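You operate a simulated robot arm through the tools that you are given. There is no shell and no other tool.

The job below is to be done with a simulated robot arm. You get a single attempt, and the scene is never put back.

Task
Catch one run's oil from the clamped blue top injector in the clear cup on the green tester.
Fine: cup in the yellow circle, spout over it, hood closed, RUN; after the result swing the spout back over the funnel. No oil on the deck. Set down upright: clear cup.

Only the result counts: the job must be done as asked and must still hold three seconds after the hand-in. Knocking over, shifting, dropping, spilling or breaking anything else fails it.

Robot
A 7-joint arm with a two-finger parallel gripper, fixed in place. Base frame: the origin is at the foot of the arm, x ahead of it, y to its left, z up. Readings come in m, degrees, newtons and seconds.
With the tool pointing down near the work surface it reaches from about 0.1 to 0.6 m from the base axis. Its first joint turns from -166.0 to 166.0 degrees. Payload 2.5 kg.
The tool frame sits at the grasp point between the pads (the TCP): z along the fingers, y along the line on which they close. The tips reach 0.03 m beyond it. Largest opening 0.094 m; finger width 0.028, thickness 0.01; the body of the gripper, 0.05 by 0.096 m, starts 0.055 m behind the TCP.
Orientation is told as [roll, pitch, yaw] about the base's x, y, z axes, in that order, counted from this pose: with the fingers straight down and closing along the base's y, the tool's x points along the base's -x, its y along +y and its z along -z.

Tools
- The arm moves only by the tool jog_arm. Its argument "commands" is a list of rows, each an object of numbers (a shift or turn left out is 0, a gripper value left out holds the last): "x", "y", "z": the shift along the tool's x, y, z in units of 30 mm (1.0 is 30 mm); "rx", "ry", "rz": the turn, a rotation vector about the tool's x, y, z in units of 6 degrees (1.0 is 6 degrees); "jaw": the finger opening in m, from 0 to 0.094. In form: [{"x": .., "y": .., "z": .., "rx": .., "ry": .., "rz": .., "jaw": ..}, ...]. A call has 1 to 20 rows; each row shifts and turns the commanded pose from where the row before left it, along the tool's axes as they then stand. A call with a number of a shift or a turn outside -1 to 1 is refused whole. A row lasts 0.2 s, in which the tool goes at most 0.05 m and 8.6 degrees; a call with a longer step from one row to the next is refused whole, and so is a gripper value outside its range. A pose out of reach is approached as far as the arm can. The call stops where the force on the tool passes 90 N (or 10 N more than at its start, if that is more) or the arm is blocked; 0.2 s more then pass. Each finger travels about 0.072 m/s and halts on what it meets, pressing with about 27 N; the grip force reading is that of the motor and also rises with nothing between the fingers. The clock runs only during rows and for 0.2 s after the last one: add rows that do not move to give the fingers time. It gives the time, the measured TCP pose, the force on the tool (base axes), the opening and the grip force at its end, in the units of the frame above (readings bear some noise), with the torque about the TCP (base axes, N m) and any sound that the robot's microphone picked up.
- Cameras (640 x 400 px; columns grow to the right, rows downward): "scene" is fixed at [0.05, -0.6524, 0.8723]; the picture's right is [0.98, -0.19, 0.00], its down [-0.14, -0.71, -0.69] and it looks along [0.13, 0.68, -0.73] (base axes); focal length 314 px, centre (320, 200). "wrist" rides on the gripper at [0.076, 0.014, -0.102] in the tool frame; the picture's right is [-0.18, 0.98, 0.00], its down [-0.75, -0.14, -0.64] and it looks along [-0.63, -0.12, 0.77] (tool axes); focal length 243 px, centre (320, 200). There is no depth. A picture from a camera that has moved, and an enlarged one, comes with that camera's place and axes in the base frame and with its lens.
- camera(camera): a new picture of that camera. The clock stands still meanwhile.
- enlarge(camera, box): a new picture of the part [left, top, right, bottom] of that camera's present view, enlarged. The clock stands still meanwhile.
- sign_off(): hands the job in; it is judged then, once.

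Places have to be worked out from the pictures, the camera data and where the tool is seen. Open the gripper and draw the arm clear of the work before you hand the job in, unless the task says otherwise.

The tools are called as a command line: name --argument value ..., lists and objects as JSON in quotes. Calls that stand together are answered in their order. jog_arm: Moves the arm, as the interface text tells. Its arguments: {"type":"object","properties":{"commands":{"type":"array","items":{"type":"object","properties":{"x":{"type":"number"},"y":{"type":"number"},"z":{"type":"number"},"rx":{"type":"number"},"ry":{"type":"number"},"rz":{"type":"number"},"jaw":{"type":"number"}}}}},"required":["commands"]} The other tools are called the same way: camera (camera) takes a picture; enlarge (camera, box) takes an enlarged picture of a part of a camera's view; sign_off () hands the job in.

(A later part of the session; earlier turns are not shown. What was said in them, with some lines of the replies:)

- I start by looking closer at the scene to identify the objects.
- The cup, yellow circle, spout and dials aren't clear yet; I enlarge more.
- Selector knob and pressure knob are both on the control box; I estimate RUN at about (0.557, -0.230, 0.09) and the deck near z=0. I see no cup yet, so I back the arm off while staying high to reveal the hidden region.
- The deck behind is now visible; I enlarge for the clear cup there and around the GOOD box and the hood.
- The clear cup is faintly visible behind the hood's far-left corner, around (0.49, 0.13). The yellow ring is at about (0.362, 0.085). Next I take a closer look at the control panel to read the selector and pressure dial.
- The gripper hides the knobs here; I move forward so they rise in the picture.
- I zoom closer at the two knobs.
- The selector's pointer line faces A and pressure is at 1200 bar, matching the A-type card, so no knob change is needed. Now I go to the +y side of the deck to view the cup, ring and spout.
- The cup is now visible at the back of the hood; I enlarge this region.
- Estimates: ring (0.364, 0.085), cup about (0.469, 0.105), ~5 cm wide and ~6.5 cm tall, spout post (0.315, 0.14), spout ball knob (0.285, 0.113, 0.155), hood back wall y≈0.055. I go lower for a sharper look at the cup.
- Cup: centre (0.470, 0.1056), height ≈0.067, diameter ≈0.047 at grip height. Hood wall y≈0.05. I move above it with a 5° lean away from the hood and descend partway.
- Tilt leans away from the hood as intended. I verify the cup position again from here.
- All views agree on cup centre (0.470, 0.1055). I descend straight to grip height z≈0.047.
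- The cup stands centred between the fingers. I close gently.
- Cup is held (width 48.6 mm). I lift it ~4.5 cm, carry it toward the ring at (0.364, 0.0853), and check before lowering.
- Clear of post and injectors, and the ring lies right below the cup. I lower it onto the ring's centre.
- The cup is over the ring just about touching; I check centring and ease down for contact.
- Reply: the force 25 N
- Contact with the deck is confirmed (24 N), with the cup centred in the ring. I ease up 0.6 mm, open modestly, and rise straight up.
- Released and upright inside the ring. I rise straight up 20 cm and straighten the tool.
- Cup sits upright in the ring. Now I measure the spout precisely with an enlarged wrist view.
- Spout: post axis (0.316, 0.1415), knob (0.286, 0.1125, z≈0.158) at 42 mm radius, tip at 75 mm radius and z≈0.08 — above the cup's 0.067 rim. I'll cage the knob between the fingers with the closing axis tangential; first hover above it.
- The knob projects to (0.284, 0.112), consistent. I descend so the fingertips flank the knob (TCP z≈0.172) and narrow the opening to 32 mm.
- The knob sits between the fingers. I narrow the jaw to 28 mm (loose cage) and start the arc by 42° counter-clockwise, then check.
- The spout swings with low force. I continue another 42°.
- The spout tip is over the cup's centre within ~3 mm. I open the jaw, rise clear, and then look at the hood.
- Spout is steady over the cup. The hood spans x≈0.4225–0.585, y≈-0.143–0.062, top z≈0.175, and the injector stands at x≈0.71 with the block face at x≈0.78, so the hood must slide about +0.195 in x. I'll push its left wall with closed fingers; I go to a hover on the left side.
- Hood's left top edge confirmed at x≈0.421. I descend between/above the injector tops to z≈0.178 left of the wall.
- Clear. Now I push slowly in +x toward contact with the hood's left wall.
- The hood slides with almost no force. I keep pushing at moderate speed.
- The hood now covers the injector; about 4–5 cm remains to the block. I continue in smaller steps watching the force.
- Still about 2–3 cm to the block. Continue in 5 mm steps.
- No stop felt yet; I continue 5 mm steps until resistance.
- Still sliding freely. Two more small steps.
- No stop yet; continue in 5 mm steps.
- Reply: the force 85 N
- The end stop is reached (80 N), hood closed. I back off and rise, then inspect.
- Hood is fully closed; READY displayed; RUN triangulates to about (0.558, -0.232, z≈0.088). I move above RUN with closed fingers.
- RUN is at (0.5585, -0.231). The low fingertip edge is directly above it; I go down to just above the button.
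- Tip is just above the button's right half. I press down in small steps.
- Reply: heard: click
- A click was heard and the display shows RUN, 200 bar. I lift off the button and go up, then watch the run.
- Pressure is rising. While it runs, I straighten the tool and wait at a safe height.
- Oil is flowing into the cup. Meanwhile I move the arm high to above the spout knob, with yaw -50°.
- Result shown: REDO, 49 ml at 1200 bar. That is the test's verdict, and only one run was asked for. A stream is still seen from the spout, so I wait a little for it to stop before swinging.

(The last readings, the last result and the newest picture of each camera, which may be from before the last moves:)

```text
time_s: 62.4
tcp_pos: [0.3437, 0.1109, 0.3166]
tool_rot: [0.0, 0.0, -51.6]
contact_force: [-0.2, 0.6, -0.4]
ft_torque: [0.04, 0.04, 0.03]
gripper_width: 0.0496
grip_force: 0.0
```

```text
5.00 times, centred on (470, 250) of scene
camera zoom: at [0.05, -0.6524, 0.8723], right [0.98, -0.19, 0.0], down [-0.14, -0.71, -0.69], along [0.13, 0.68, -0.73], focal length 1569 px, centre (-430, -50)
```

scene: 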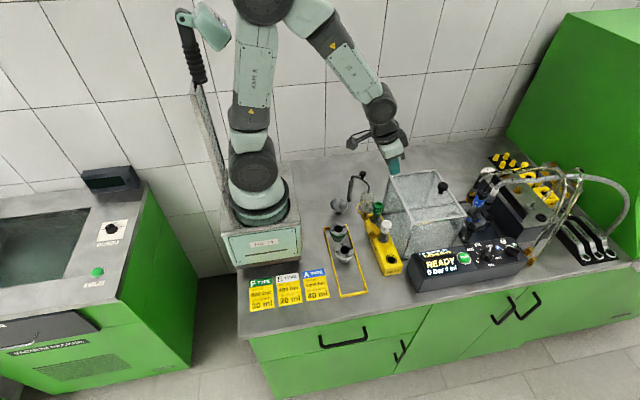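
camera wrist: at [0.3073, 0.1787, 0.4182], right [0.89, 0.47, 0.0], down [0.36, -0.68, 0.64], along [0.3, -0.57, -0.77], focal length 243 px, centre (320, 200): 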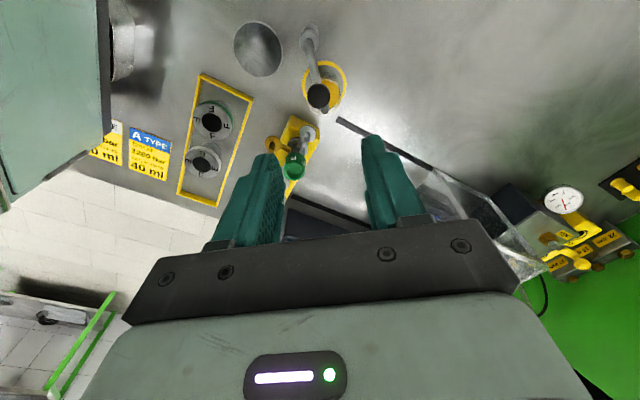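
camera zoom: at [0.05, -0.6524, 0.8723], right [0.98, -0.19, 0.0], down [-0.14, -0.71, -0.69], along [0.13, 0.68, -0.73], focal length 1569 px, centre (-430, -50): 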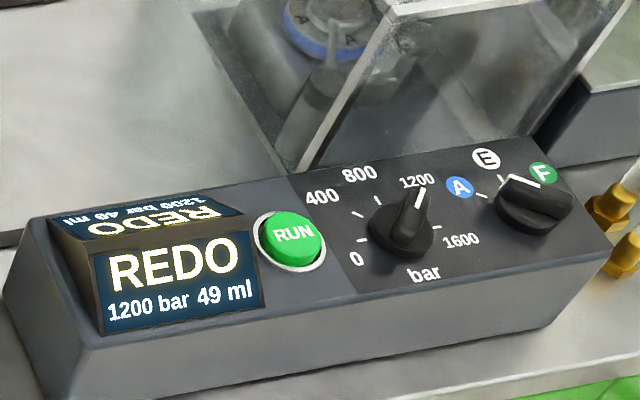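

Still streaming a bit. I lower onto the knob now (opening 50 mm) so I'm ready, and watch the stream.

jog_arm --commands '[{"z": 0.96}, {"z": 0.96}, {"z": 0.96}, {"z": 0.96}, {"z": 0.96}, {}]'

enlarge --camera "scene" --box '[345, 175, 405, 220]'

camera --camera "wrist"

```text
time_s: 63.8
tcp_pos: [0.3438, 0.1097, 0.1717]
tool_rot: [0.1, 0.0, -51.6]
contact_force: [0.3, 0.4, -0.5]
ft_torque: [-0.02, 0.03, 0.01]
gripper_width: 0.0498
grip_force: 0.1
```

```text
8.89 times, centred on (375, 198) of scene
camera zoom: at [0.05, -0.6524, 0.8723], right [0.98, -0.19, 0.0], down [-0.14, -0.71, -0.69], along [0.13, 0.68, -0.73], focal length 2789 px, centre (-169, 222)
```

zoom: 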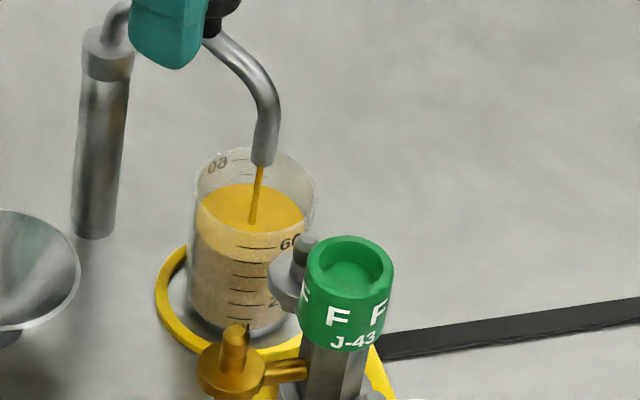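

```text
taken
camera wrist: at [0.3073, 0.1783, 0.2749], right [0.88, 0.47, 0.0], down [0.36, -0.68, 0.64], along [0.3, -0.57, -0.77], focal length 243 px, centre (320, 200)
```

wrist: 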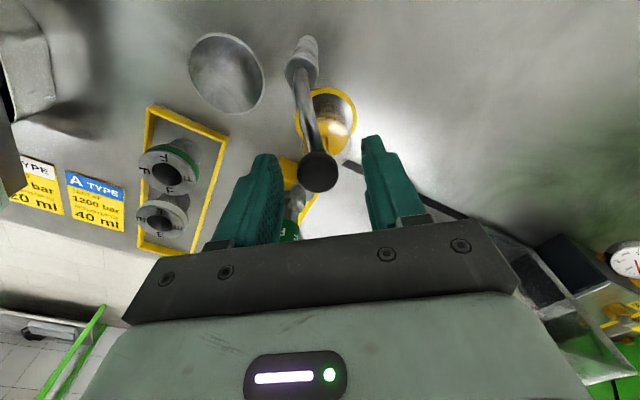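

The level looks unchanged but the stream is still drawn; I wait a few seconds more.

jog_arm --commands '[{"jaw": 0.04}, {"jaw": 0.028}, {}, {}, {}, {}, {}, {}, {}, {}, {}, {}, {}, {}, {}, {}]'

enlarge --camera "scene" --box '[345, 175, 405, 220]'

enlarge --camera "scene" --box '[410, 210, 530, 290]'

```text
time_s: 67.2
tcp_pos: [0.3431, 0.1111, 0.1723]
tool_rot: [0.0, 0.0, -51.6]
contact_force: [0.1, -0.3, 0.1]
ft_torque: [0.0, -0.02, 0.02]
gripper_width: 0.0281
grip_force: 0.0
```

```text
8.89 times, centred on (375, 198) of scene
camera zoom: at [0.05, -0.6524, 0.8723], right [0.98, -0.19, 0.0], down [-0.14, -0.71, -0.69], along [0.13, 0.68, -0.73], focal length 2789 px, centre (-169, 222)
```

zoom: 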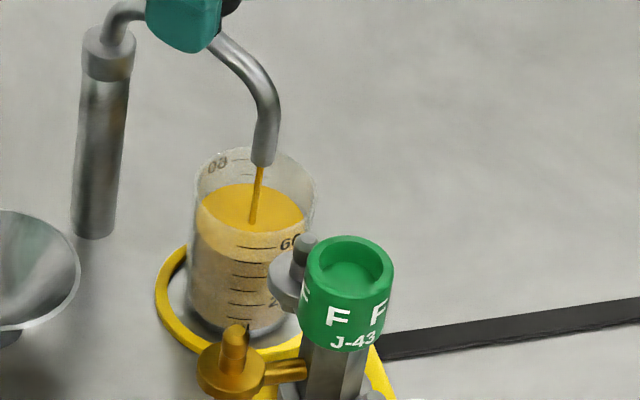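

```text
5.00 times, centred on (470, 250) of scene
camera zoom: at [0.05, -0.6524, 0.8723], right [0.98, -0.19, 0.0], down [-0.14, -0.71, -0.69], along [0.13, 0.68, -0.73], focal length 1569 px, centre (-430, -50)
```

zoom: 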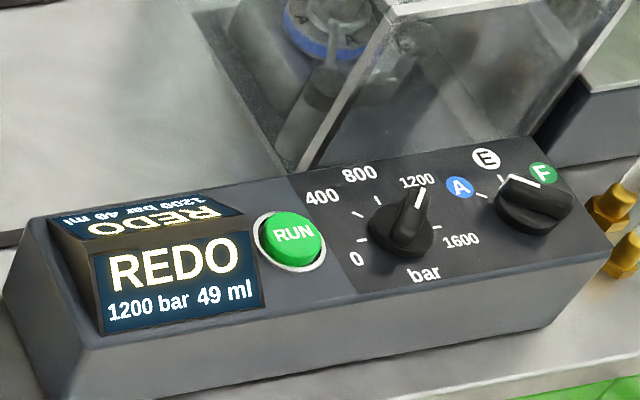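

Level is constant for 5 s, so no net flow. I wait another 4 s to see whether the thread disappears.

jog_arm --commands '[{}, {}, {}, {}, {}, {}, {}, {}, {}, {}, {}, {}, {}, {}, {}, {}, {}, {}, {}, {}]'

enlarge --camera "scene" --box '[355, 180, 395, 210]'

enlarge --camera "wrist" --box '[270, 30, 370, 200]'

```text
time_s: 71.4
tcp_pos: [0.3439, 0.1097, 0.1722]
tool_rot: [0.1, 0.0, -51.6]
contact_force: [0.6, 0.2, 0.7]
ft_torque: [-0.01, -0.02, 0.01]
gripper_width: 0.0281
grip_force: 0.0
```

```text
13.33 times, centred on (375, 195) of scene
camera zoom: at [0.05, -0.6524, 0.8723], right [0.98, -0.19, 0.0], down [-0.14, -0.71, -0.69], along [0.13, 0.68, -0.73], focal length 4184 px, centre (-413, 267)
```

zoom: 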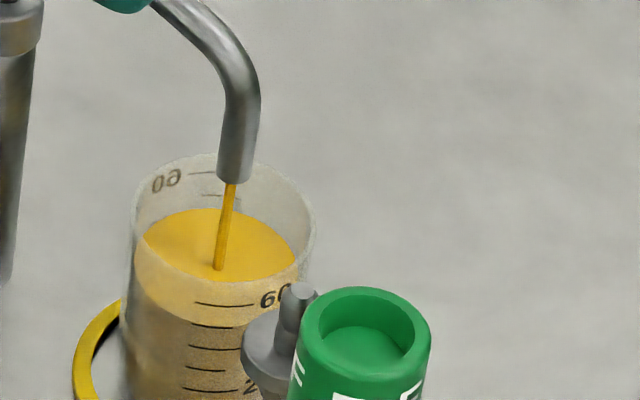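

```text
2.35 times, centred on (320, 115) of wrist
camera zoom: at [0.3073, 0.1783, 0.2753], right [0.88, 0.47, 0.0], down [0.36, -0.68, 0.64], along [0.3, -0.57, -0.77], focal length 571 px, centre (320, 400)
```

zoom: 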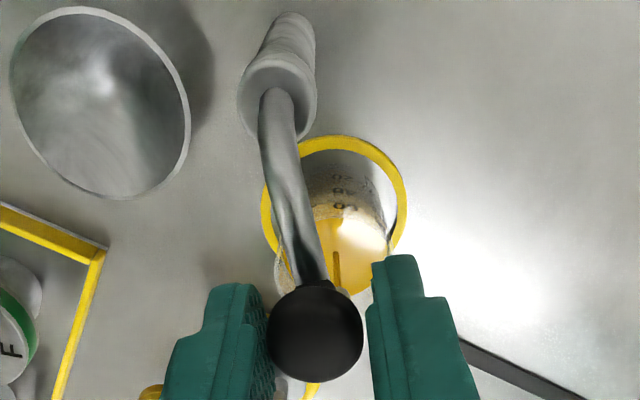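

No change yet; I wait once more to see whether the thread of oil ends by itself before I move the spout.

jog_arm --commands '[{}, {}, {}, {}, {}, {}, {}, {}, {}, {}, {}, {}, {}, {}, {}, {}, {}, {}, {}, {}]'

jog_arm --commands '[{}, {}, {}, {}, {}, {}, {}, {}, {}, {}, {}, {}, {}, {}, {}, {}, {}, {}, {}, {}]'

enlarge --camera "scene" --box '[355, 180, 395, 210]'

enlarge --camera "scene" --box '[410, 210, 530, 290]'

```text
time_s: 75.6
tcp_pos: [0.3445, 0.1108, 0.1716]
tool_rot: [0.1, -0.1, -51.6]
contact_force: [-0.4, -0.6, 0.9]
ft_torque: [0.01, 0.02, -0.01]
gripper_width: 0.0279
grip_force: 0.0
```

```text
time_s: 79.8
tcp_pos: [0.3442, 0.1112, 0.1733]
tool_rot: [0.0, 0.0, -51.5]
contact_force: [-0.4, -0.2, 0.2]
ft_torque: [0.02, 0.03, 0.0]
gripper_width: 0.0281
grip_force: 0.1
```

```text
13.33 times, centred on (375, 195) of scene
camera zoom: at [0.05, -0.6524, 0.8723], right [0.98, -0.19, 0.0], down [-0.14, -0.71, -0.69], along [0.13, 0.68, -0.73], focal length 4184 px, centre (-413, 267)
```

zoom: 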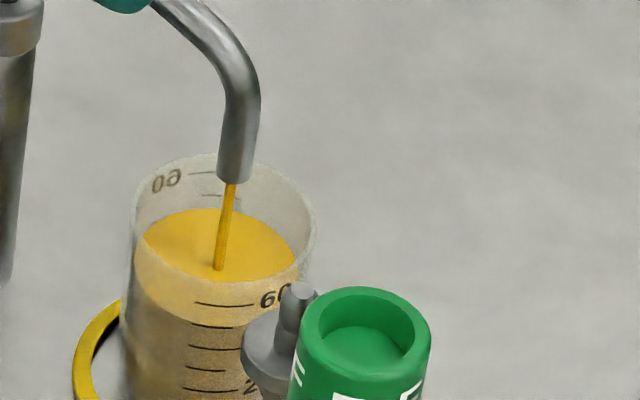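

```text
5.00 times, centred on (470, 250) of scene
camera zoom: at [0.05, -0.6524, 0.8723], right [0.98, -0.19, 0.0], down [-0.14, -0.71, -0.69], along [0.13, 0.68, -0.73], focal length 1569 px, centre (-430, -50)
```

zoom: 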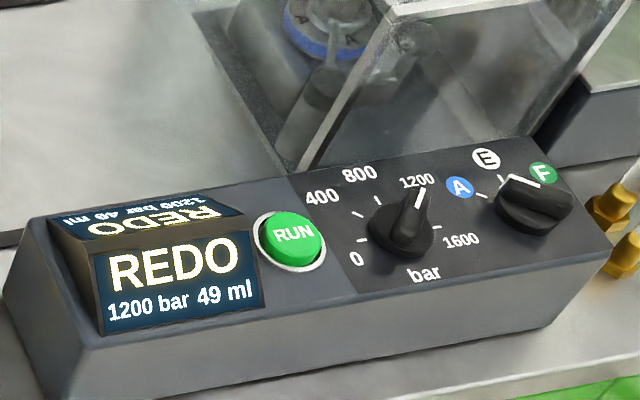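

The oil level and thread are unchanged for 17 s, so nothing is flowing. I swing the spout back clockwise by the same arc toward the funnel.

jog_arm --commands '[{"x": 0.0077, "y": -0.1465, "rz": 1}, {"x": 0.0077, "y": -0.1465, "rz": 1}, {"x": 0.0077, "y": -0.1465, "rz": 1}, {"x": 0.0077, "y": -0.1465, "rz": 1}, {"x": 0.0077, "y": -0.1465, "rz": 1}, {"x": 0.0077, "y": -0.1465, "rz": 1}, {"x": 0.0077, "y": -0.1465, "rz": 1}, {"x": 0.0077, "y": -0.1465, "rz": 1}, {"x": 0.0077, "y": -0.1465, "rz": 1}, {"x": 0.0077, "y": -0.1465, "rz": 1}, {"x": 0.0077, "y": -0.1465, "rz": 1}, {"x": 0.0077, "y": -0.1465, "rz": 1}, {"x": 0.0077, "y": -0.1465, "rz": 1}, {"x": 0.0077, "y": -0.1465, "rz": 1}]'

enlarge --camera "scene" --box '[310, 150, 410, 220]'

camera --camera "wrist"

```text
time_s: 82.8
tcp_pos: [0.2872, 0.1122, 0.1708]
tool_rot: [0.0, -0.1, -135.7]
contact_force: [0.2, 0.6, 0.4]
ft_torque: [0.02, 0.03, -0.02]
gripper_width: 0.0282
grip_force: 0.1
```

```text
5.71 times, centred on (360, 185) of scene
camera zoom: at [0.05, -0.6524, 0.8723], right [0.98, -0.19, 0.0], down [-0.14, -0.71, -0.69], along [0.13, 0.68, -0.73], focal length 1793 px, centre (91, 286)
```

zoom: 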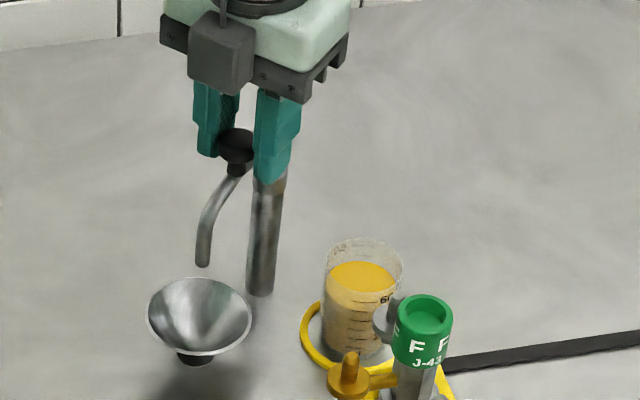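

```text
taken
camera wrist: at [0.3517, 0.1548, 0.2744], right [0.55, -0.83, 0.0], down [-0.64, -0.42, 0.64], along [-0.53, -0.36, -0.77], focal length 243 px, centre (320, 200)
```

wrist: 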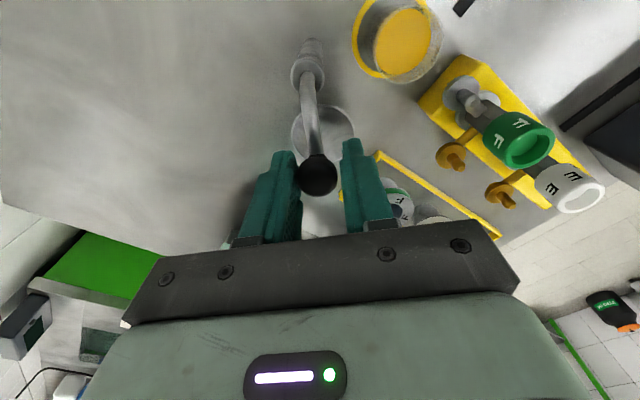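

The spout is back over the funnel and no oil on the deck. I nudge it 3° further to match its original spot, then open and rise.

jog_arm --commands '[{"x": 0.003, "y": -0.073, "rz": 0.5}, {}]'

jog_arm --commands '[{"jaw": 0.04}, {"jaw": 0.06}, {"jaw": 0.06}, {"z": -0.8}, {"z": -0.8}, {"z": -0.8}, {"z": -0.8}, {"z": -0.8}, {"z": -0.8}, {}]'

enlarge --camera "scene" --box '[310, 150, 410, 220]'

camera --camera "wrist"

camera --camera "scene"

```text
time_s: 83.4
tcp_pos: [0.2863, 0.1148, 0.1722]
tool_rot: [0.1, 0.0, -138.8]
contact_force: [0.0, 0.8, -0.3]
ft_torque: [0.02, -0.02, -0.05]
gripper_width: 0.028
grip_force: 0.1
```

```text
time_s: 85.6
tcp_pos: [0.2887, 0.1082, 0.3168]
tool_rot: [-0.2, 0.3, -140.0]
contact_force: [0.1, 1.2, 0.0]
ft_torque: [-0.01, -0.02, 0.04]
gripper_width: 0.0601
grip_force: 0.1
```

```text
5.71 times, centred on (360, 185) of scene
camera zoom: at [0.05, -0.6524, 0.8723], right [0.98, -0.19, 0.0], down [-0.14, -0.71, -0.69], along [0.13, 0.68, -0.73], focal length 1793 px, centre (91, 286)
```

zoom: 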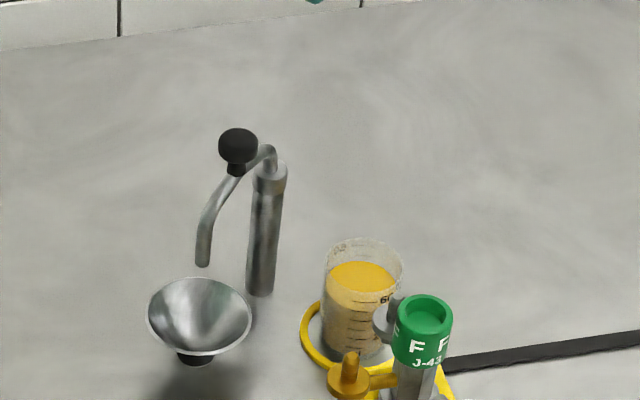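

```text
taken
camera wrist: at [0.3558, 0.1456, 0.419], right [0.49, -0.87, -0.01], down [-0.67, -0.38, 0.64], along [-0.56, -0.31, -0.77], focal length 243 px, centre (320, 200)
```

wrist: 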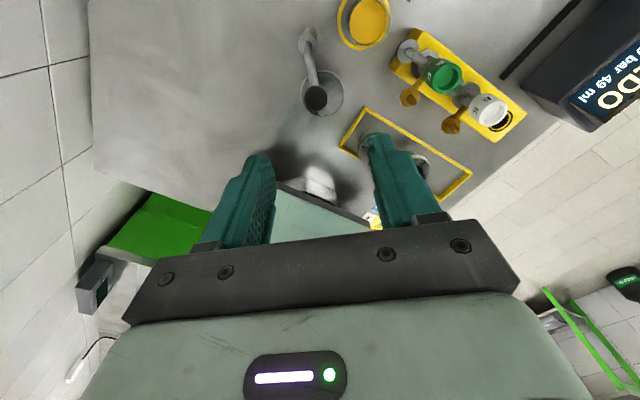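

```text
taken
```

scene: 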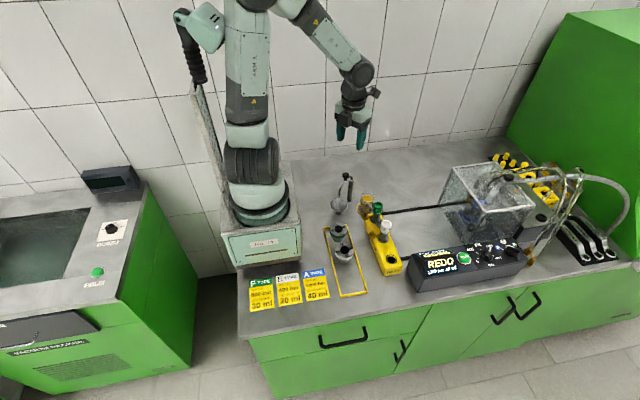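

Spout over the funnel, cup upright in the ring with the oil, hood closed, REDO result shown. I draw the arm up and away.

jog_arm --commands '[{"z": -1}, {"z": -1}, {"z": -1}, {"z": -1}, {"rz": -1}, {"rz": -1}, {"rz": -1}, {"rz": -1}, {"rz": -1}, {"rz": -1}, {"rz": -1}, {"rz": -1}, {"x": 0.5, "y": 0.8}, {"x": 0.5, "y": 0.8}, {"x": 0.5, "y": 0.8}, {}, {}]'

camera --camera "scene"

enlarge --camera "scene" --box '[310, 150, 430, 240]'

enlarge --camera "scene" --box '[400, 150, 580, 290]'

camera --camera "wrist"

```text
time_s: 89.2
tcp_pos: [0.3578, 0.1596, 0.4344]
tool_rot: [0.0, -0.1, -90.6]
contact_force: [-0.2, -0.1, -0.1]
ft_torque: [0.01, 0.06, 0.02]
gripper_width: 0.0598
grip_force: 0.3
```

```text
taken
```

scene: 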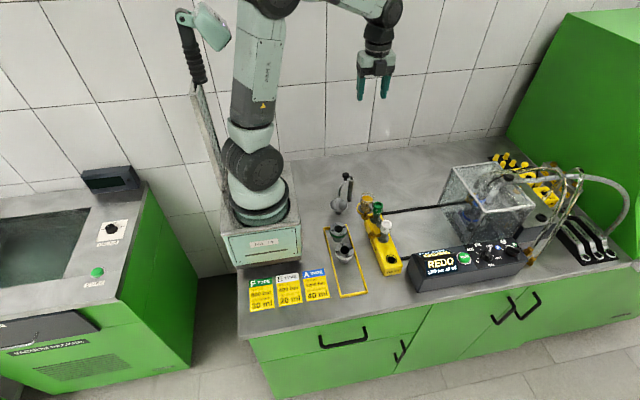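

```text
4.44 times, centred on (370, 195) of scene
camera zoom: at [0.05, -0.6524, 0.8723], right [0.98, -0.19, 0.0], down [-0.14, -0.71, -0.69], along [0.13, 0.68, -0.73], focal length 1395 px, centre (98, 222)
```

zoom: 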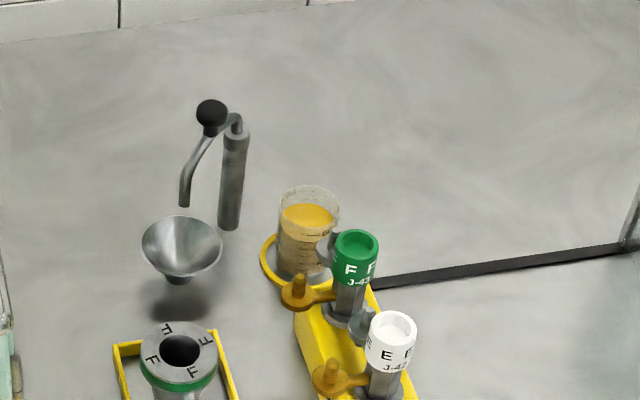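

```text
2.86 times, centred on (490, 220) of scene
camera zoom: at [0.05, -0.6524, 0.8723], right [0.98, -0.19, 0.0], down [-0.14, -0.71, -0.69], along [0.13, 0.68, -0.73], focal length 897 px, centre (-166, 143)
```

zoom: 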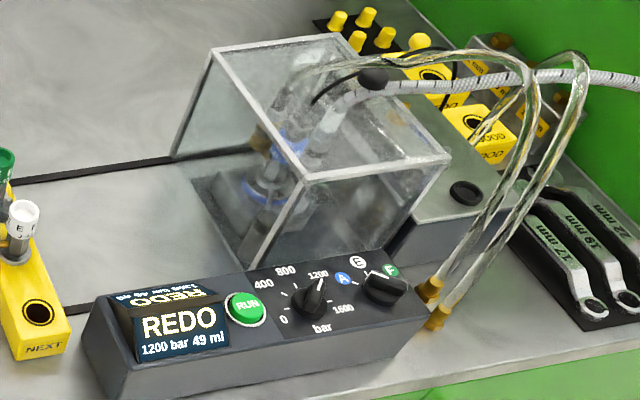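

```text
taken
camera wrist: at [0.3724, 0.235, 0.5374], right [0.98, -0.19, 0.0], down [-0.15, -0.75, 0.64], along [-0.12, -0.63, -0.77], focal length 243 px, centre (320, 200)
```

wrist: 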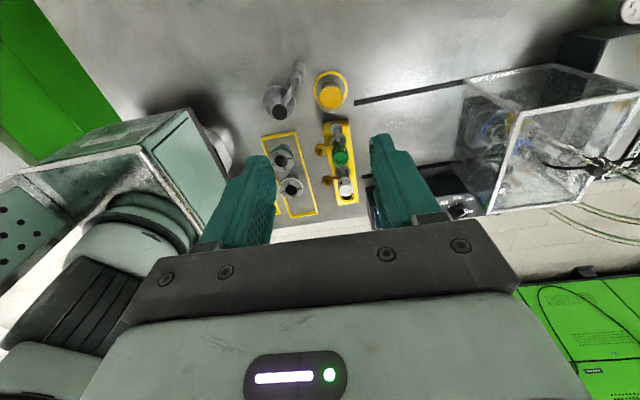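

Everything is as asked: the cup stands upright in the yellow ring holding the run's oil, the spout is over the funnel, the hood is closed, and the deck is clean. The gripper is open and the arm is clear, so I hand in.

sign_off

```text
The job is handed in.
```

The run's oil from the blue top injector is in the clear cup, and I've handed the job in. The sign-off only confirmed receipt, so I don't have the judged result.

- **Result:** the tester showed REDO with 49 ml at 1200 bar. The A-type card allows a return of up to 40 ml. I made one run only, as asked.
- **Settings:** the pressure knob was already at 1200 bar and the selector at A, matching the card, so I changed neither.
- **Cup:** it stands upright in the yellow circle with the oil in it.
- **Spout:** it is back over the funnel. A thread of oil still showed under it after the result, so I waited about 17 seconds. The level in the cup didn't change in that time, and I then swung the spout back. No oil is visible on the deck.
- **Hood:** it is closed, pushed all the way to its end stop.
- **Arm:** the gripper is open and the arm is raised clear of the work.
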